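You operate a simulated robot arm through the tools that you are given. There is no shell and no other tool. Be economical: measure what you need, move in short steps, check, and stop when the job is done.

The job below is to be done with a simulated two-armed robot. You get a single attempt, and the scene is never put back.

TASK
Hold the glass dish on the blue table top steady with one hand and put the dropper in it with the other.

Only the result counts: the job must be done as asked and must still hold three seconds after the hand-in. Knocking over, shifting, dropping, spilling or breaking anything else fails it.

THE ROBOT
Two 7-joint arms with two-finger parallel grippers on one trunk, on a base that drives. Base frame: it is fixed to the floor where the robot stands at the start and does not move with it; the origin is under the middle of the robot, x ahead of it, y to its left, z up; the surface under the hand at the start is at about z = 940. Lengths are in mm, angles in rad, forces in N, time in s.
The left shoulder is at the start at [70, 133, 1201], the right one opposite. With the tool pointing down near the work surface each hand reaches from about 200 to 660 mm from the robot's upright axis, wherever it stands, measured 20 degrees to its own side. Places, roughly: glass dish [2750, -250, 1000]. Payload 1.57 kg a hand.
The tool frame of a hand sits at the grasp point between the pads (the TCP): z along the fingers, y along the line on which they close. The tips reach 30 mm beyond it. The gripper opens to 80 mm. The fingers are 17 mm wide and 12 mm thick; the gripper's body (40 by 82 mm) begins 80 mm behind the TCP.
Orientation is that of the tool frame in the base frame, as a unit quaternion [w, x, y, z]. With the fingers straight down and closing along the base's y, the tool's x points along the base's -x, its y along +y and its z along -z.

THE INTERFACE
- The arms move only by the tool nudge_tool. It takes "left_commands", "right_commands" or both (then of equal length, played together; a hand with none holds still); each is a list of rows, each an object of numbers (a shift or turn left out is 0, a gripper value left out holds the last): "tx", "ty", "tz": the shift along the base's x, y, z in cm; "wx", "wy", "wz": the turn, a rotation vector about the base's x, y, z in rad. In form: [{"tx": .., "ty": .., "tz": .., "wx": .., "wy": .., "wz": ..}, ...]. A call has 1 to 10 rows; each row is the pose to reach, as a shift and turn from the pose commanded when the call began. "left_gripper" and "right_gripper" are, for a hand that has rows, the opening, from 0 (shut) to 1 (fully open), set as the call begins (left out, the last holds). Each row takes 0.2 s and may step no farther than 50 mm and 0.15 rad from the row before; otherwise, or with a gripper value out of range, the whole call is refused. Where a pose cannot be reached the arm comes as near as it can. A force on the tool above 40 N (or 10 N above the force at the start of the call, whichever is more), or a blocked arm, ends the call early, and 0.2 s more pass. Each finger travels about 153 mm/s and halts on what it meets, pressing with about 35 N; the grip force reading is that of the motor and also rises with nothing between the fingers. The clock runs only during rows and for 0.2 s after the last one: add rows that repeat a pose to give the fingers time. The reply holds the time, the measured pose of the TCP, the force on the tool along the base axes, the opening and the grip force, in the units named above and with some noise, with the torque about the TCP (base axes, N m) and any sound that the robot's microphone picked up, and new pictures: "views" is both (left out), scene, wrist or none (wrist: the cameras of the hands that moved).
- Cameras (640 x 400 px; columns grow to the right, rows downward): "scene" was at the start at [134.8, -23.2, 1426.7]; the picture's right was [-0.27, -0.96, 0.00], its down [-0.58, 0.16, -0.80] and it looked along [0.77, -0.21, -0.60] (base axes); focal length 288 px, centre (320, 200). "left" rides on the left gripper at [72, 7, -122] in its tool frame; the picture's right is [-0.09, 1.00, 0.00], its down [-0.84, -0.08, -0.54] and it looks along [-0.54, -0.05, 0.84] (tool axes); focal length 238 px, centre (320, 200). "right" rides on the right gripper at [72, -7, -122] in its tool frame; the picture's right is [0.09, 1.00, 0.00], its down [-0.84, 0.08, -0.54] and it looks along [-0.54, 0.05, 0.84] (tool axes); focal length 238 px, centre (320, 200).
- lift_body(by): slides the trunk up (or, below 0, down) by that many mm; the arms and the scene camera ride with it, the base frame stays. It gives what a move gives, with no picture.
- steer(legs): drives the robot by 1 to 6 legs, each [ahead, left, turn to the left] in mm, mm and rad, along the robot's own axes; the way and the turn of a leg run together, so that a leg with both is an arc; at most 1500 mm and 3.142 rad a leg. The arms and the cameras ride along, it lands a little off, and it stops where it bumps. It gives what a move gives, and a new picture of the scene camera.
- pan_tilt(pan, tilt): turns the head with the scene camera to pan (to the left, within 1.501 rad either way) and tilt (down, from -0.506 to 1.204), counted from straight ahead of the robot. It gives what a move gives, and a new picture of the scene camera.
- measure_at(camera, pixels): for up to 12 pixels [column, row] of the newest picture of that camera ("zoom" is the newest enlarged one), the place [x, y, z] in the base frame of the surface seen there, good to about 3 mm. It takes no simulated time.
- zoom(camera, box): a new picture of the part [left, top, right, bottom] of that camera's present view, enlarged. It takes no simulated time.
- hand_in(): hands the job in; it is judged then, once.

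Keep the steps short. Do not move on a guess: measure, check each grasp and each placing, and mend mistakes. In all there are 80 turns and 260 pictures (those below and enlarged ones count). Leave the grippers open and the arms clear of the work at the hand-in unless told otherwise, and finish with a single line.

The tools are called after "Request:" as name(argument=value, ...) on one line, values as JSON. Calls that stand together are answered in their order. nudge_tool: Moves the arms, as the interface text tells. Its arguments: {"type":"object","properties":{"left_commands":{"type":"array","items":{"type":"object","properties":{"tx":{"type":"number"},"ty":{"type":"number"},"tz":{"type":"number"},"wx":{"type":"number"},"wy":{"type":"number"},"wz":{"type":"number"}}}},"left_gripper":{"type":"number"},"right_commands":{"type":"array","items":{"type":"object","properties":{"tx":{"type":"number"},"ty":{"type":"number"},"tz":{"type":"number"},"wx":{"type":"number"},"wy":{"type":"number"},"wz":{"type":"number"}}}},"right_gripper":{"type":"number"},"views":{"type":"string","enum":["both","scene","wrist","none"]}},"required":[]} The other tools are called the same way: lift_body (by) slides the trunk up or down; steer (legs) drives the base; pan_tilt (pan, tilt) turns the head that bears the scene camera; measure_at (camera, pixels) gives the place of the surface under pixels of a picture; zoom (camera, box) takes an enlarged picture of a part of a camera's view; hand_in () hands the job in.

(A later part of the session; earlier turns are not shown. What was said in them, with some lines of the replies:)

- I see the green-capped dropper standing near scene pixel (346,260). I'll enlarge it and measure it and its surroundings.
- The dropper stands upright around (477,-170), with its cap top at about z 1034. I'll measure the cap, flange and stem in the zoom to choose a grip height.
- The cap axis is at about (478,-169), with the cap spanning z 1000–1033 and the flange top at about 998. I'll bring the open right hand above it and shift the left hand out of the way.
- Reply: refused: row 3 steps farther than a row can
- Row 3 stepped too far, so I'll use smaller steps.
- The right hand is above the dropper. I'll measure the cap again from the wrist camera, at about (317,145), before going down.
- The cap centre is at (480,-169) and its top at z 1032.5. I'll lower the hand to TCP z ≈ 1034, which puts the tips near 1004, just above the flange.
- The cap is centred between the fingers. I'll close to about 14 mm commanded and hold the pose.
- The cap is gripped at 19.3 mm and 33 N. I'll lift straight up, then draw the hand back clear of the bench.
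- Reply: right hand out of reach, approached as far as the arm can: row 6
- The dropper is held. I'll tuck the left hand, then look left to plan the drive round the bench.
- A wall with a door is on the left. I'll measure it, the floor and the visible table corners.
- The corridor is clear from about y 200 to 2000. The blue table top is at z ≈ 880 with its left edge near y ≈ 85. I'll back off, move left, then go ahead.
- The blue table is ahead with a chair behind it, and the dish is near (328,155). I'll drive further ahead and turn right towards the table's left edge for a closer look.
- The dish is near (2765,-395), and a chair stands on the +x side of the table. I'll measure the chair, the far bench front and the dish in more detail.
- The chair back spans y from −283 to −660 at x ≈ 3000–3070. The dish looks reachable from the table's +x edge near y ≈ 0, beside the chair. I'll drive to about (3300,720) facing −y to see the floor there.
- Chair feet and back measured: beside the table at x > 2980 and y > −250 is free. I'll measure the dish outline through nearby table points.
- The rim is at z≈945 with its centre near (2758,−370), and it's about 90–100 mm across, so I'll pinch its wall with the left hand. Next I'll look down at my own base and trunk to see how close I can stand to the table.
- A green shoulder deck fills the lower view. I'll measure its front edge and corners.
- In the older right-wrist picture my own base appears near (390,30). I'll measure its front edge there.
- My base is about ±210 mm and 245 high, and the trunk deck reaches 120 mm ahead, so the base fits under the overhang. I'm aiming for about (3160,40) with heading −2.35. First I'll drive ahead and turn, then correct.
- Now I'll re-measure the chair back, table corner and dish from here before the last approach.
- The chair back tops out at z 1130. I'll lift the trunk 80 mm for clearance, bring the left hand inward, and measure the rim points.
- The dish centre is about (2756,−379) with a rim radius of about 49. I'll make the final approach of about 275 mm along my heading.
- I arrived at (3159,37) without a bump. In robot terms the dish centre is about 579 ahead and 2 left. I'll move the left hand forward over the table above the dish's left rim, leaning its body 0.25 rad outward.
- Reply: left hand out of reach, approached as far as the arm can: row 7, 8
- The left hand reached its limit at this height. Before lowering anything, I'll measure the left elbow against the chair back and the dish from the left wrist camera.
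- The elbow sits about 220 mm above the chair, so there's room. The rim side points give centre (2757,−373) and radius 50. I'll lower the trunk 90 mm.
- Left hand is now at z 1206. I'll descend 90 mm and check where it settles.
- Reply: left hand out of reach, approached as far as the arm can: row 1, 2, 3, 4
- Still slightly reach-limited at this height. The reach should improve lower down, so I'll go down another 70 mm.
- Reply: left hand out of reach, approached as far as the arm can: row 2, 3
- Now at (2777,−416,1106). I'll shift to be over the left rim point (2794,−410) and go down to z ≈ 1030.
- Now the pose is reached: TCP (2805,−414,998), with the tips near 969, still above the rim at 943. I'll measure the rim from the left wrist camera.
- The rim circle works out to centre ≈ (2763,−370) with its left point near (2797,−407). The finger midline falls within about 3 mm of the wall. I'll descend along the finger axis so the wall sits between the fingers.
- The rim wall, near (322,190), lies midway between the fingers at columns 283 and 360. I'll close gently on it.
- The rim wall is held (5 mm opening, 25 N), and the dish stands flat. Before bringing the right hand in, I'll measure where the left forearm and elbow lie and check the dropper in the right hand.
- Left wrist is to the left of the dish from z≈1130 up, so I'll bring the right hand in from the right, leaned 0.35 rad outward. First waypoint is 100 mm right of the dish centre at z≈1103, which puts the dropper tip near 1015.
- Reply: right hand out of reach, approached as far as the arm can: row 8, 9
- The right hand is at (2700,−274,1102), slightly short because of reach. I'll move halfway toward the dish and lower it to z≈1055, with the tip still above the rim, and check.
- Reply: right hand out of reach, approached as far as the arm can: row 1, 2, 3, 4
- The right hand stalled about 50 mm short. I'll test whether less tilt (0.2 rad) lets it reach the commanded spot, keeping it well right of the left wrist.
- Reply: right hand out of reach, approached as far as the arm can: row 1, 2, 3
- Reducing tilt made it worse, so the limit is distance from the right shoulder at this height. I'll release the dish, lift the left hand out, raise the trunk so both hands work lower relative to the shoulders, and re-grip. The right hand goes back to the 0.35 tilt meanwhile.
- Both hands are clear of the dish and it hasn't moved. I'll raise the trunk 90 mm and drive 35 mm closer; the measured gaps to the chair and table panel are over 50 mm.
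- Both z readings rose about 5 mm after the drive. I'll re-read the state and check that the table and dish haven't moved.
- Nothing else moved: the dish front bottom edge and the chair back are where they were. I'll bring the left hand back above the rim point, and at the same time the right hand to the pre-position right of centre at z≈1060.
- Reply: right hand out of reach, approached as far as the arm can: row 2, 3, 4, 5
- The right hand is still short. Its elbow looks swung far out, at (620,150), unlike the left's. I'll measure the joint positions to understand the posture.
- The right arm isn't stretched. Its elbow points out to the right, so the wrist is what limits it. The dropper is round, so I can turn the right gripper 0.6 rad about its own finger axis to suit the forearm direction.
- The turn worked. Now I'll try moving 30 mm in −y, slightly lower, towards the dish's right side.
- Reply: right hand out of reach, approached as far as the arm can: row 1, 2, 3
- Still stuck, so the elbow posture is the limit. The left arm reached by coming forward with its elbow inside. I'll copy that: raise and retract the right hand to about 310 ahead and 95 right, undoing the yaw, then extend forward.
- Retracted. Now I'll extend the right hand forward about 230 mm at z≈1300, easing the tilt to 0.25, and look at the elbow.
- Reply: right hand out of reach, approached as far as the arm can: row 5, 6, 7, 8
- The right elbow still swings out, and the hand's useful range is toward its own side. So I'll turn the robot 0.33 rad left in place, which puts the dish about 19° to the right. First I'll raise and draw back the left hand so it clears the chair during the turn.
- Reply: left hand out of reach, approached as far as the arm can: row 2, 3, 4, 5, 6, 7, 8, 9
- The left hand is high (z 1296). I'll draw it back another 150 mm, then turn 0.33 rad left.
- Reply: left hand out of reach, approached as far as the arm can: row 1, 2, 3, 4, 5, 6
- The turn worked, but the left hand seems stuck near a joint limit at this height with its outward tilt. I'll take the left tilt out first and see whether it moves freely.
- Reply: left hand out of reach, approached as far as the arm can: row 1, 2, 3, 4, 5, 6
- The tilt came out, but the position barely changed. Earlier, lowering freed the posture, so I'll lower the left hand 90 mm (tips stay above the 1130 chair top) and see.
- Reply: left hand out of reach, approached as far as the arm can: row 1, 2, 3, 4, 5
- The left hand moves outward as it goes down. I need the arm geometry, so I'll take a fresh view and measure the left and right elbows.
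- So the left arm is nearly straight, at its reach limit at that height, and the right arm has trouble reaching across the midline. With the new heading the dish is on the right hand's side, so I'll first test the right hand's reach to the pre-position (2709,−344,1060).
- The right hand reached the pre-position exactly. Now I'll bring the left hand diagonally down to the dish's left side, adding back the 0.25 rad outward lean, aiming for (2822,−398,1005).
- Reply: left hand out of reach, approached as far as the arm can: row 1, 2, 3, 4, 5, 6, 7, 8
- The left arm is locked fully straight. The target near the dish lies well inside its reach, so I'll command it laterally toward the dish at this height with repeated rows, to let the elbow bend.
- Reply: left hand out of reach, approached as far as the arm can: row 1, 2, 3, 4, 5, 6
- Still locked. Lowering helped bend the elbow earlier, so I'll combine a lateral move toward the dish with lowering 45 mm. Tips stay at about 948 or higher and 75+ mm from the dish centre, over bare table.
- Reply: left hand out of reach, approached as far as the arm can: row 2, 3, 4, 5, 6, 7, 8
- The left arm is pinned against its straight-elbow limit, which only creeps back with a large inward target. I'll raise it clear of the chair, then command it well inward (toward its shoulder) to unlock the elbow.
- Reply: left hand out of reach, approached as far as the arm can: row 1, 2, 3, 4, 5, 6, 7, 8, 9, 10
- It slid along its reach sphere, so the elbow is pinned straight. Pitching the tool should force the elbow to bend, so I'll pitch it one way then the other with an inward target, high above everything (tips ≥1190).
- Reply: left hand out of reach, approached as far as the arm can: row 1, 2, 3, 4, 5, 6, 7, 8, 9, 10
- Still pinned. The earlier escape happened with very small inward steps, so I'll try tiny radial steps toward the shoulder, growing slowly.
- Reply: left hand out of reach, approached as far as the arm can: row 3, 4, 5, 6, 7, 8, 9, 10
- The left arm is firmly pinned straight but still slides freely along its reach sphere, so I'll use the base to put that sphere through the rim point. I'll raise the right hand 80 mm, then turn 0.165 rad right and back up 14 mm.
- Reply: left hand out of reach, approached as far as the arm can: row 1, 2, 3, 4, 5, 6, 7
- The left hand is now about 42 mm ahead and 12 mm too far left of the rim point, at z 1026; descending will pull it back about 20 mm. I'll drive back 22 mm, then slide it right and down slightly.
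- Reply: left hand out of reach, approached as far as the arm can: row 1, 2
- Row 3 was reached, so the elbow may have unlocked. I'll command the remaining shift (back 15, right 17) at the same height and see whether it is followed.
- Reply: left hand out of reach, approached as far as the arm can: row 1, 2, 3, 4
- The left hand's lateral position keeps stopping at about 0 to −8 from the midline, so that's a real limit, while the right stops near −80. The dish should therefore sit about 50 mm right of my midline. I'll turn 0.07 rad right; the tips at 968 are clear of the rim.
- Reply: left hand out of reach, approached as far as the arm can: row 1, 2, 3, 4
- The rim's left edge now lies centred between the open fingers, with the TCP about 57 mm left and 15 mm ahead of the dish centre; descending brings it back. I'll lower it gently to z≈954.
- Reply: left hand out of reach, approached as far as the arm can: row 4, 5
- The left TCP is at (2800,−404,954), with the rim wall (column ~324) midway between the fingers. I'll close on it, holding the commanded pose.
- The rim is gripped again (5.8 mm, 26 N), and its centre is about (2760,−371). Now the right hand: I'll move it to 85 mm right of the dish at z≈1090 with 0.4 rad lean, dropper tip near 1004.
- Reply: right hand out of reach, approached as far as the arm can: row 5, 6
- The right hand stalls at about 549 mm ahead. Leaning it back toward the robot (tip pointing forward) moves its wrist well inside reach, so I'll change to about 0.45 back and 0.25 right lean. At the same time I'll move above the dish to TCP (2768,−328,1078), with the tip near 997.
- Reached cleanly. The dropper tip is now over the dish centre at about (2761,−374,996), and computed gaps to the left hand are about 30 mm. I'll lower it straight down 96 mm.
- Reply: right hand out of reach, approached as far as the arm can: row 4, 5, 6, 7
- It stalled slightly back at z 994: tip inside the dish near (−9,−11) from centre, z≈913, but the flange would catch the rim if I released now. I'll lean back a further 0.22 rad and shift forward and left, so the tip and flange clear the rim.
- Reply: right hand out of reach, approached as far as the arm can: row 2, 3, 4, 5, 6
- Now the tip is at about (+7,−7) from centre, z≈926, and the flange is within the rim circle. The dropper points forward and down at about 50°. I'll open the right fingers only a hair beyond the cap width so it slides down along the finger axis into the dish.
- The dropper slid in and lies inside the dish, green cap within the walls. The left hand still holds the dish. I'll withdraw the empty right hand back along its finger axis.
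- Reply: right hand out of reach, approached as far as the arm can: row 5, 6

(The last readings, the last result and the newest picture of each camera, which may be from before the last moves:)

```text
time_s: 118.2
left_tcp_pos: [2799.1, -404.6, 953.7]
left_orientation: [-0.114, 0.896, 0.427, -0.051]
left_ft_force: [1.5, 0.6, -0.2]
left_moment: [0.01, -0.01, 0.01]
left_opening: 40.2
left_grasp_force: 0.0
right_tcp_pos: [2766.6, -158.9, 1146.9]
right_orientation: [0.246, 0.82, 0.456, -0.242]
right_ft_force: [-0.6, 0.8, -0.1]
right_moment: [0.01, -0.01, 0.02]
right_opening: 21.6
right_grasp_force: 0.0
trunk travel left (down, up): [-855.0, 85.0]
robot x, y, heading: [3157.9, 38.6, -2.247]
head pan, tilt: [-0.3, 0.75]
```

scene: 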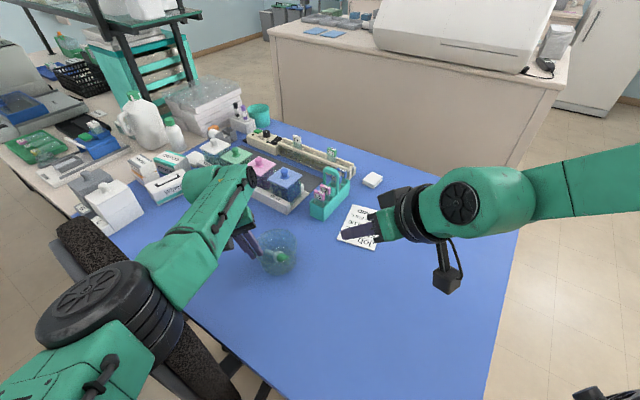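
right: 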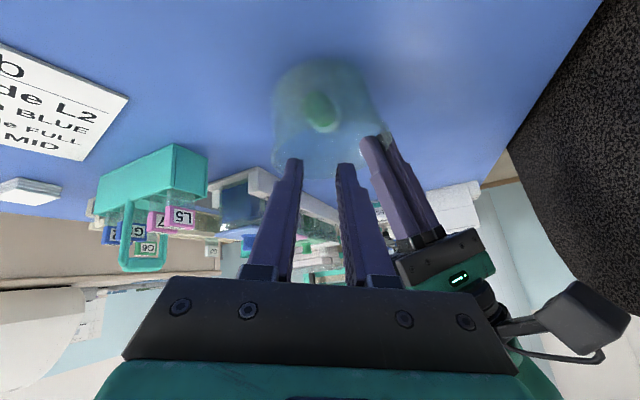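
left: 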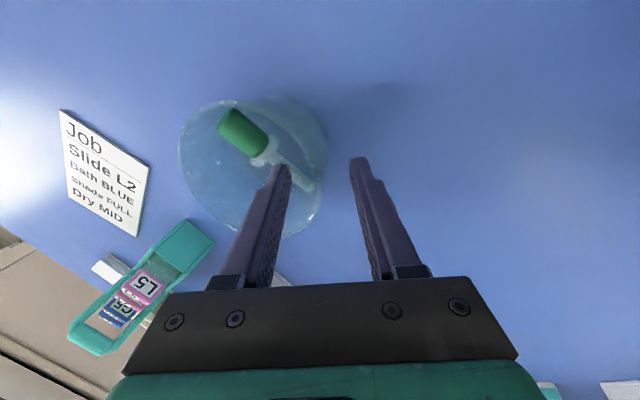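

The dish stands free with the dropper inside it. I'll lift the left hand out slowly along its finger axis, well above the dish, and open the right gripper.

Request:
nudge_tool(left_commands=[{"tx": 0.15, "ty": -0.12, "tz": 0.8}, {"tx": 0.35, "ty": -0.28, "tz": 1.8}, {"tx": 0.6, "ty": -0.48, "tz": 3}, {"tx": 1.2, "ty": -1, "tz": 6}, {"tx": 1.8, "ty": -1.5, "tz": 9.5}, {"tx": 2.4, "ty": -2, "tz": 13}, {"tx": 3, "ty": -2.5, "tz": 17}, {"tx": 3, "ty": -2.5, "tz": 21}, {"tx": 3, "ty": -2.5, "tz": 21}], right_commands=[{}, {}, {}, {}, {}, {}, {}, {}, {}], right_gripper=1, views="both")

Request:
zoom(camera="scene", box=[230, 210, 330, 290])

```text
time_s: 120.2
left_tcp_pos: [2811.2, -438.8, 1087.0]
left_orientation: [-0.114, 0.896, 0.426, -0.051]
left_ft_force: [-0.4, 0.1, 0.5]
left_moment: [0.0, -0.01, -0.01]
left_opening: 40.1
left_grasp_force: 0.1
left hand out of reach, approached as far as the arm can: row 2, 3, 4, 5, 6, 7, 8, 9
right_tcp_pos: [2765.4, -157.5, 1146.4]
right_orientation: [0.246, 0.821, 0.456, -0.241]
right_ft_force: [0.2, 0.0, 0.9]
right_moment: [-0.01, 0.02, 0.03]
right_opening: 80.0
right_grasp_force: 0.1
trunk travel left (down, up): [-855.0, 85.0]
robot x, y, heading: [3155.9, 45.1, -2.25]
head pan, tilt: [-0.3, 0.75]
```

scene: 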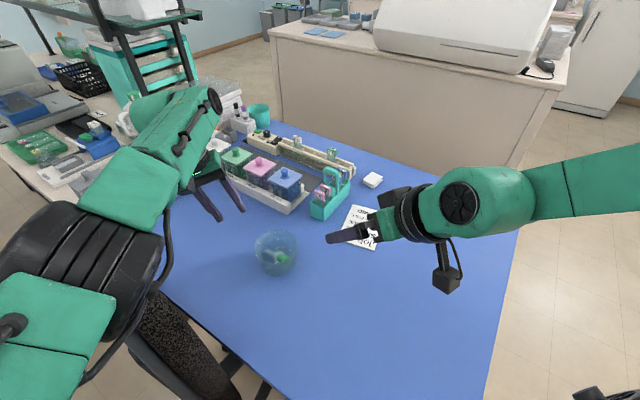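
right: 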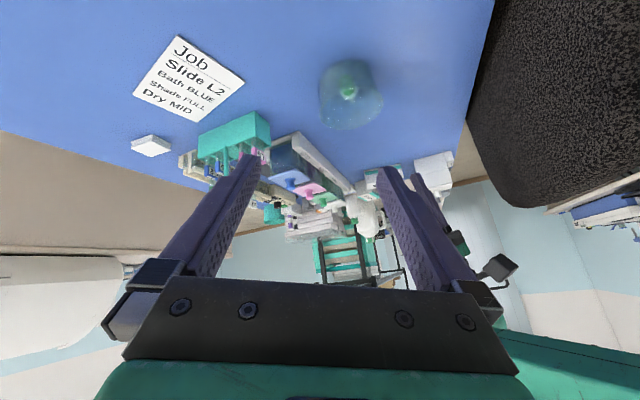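
left: 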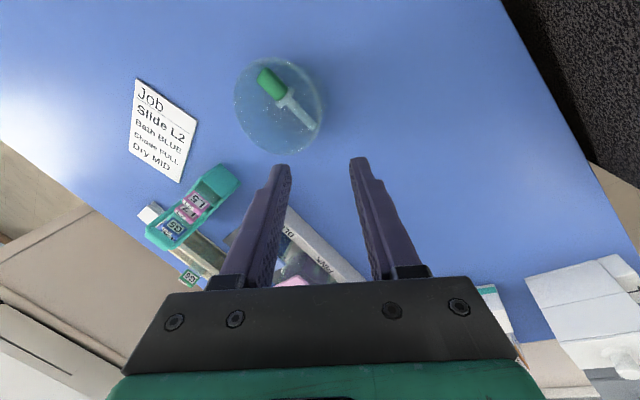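

```text
5.00 times, centred on (280, 250) of scene
```

zoom: 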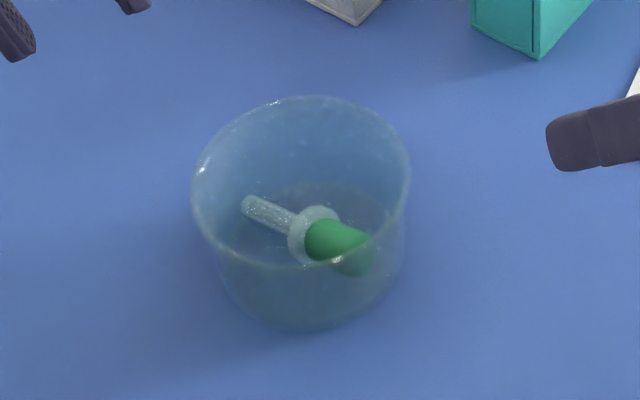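

The dropper lies fully inside the upright dish. Both hands are clear and nothing else was disturbed. I'll hand in.

Request:
hand_in()

```text
The job is handed in.
```

The dropper is lying inside the glass dish on the blue table: the left hand held the dish while the right hand put it in. Both hands are now open and clear, and I saw nothing else moved or knocked over.
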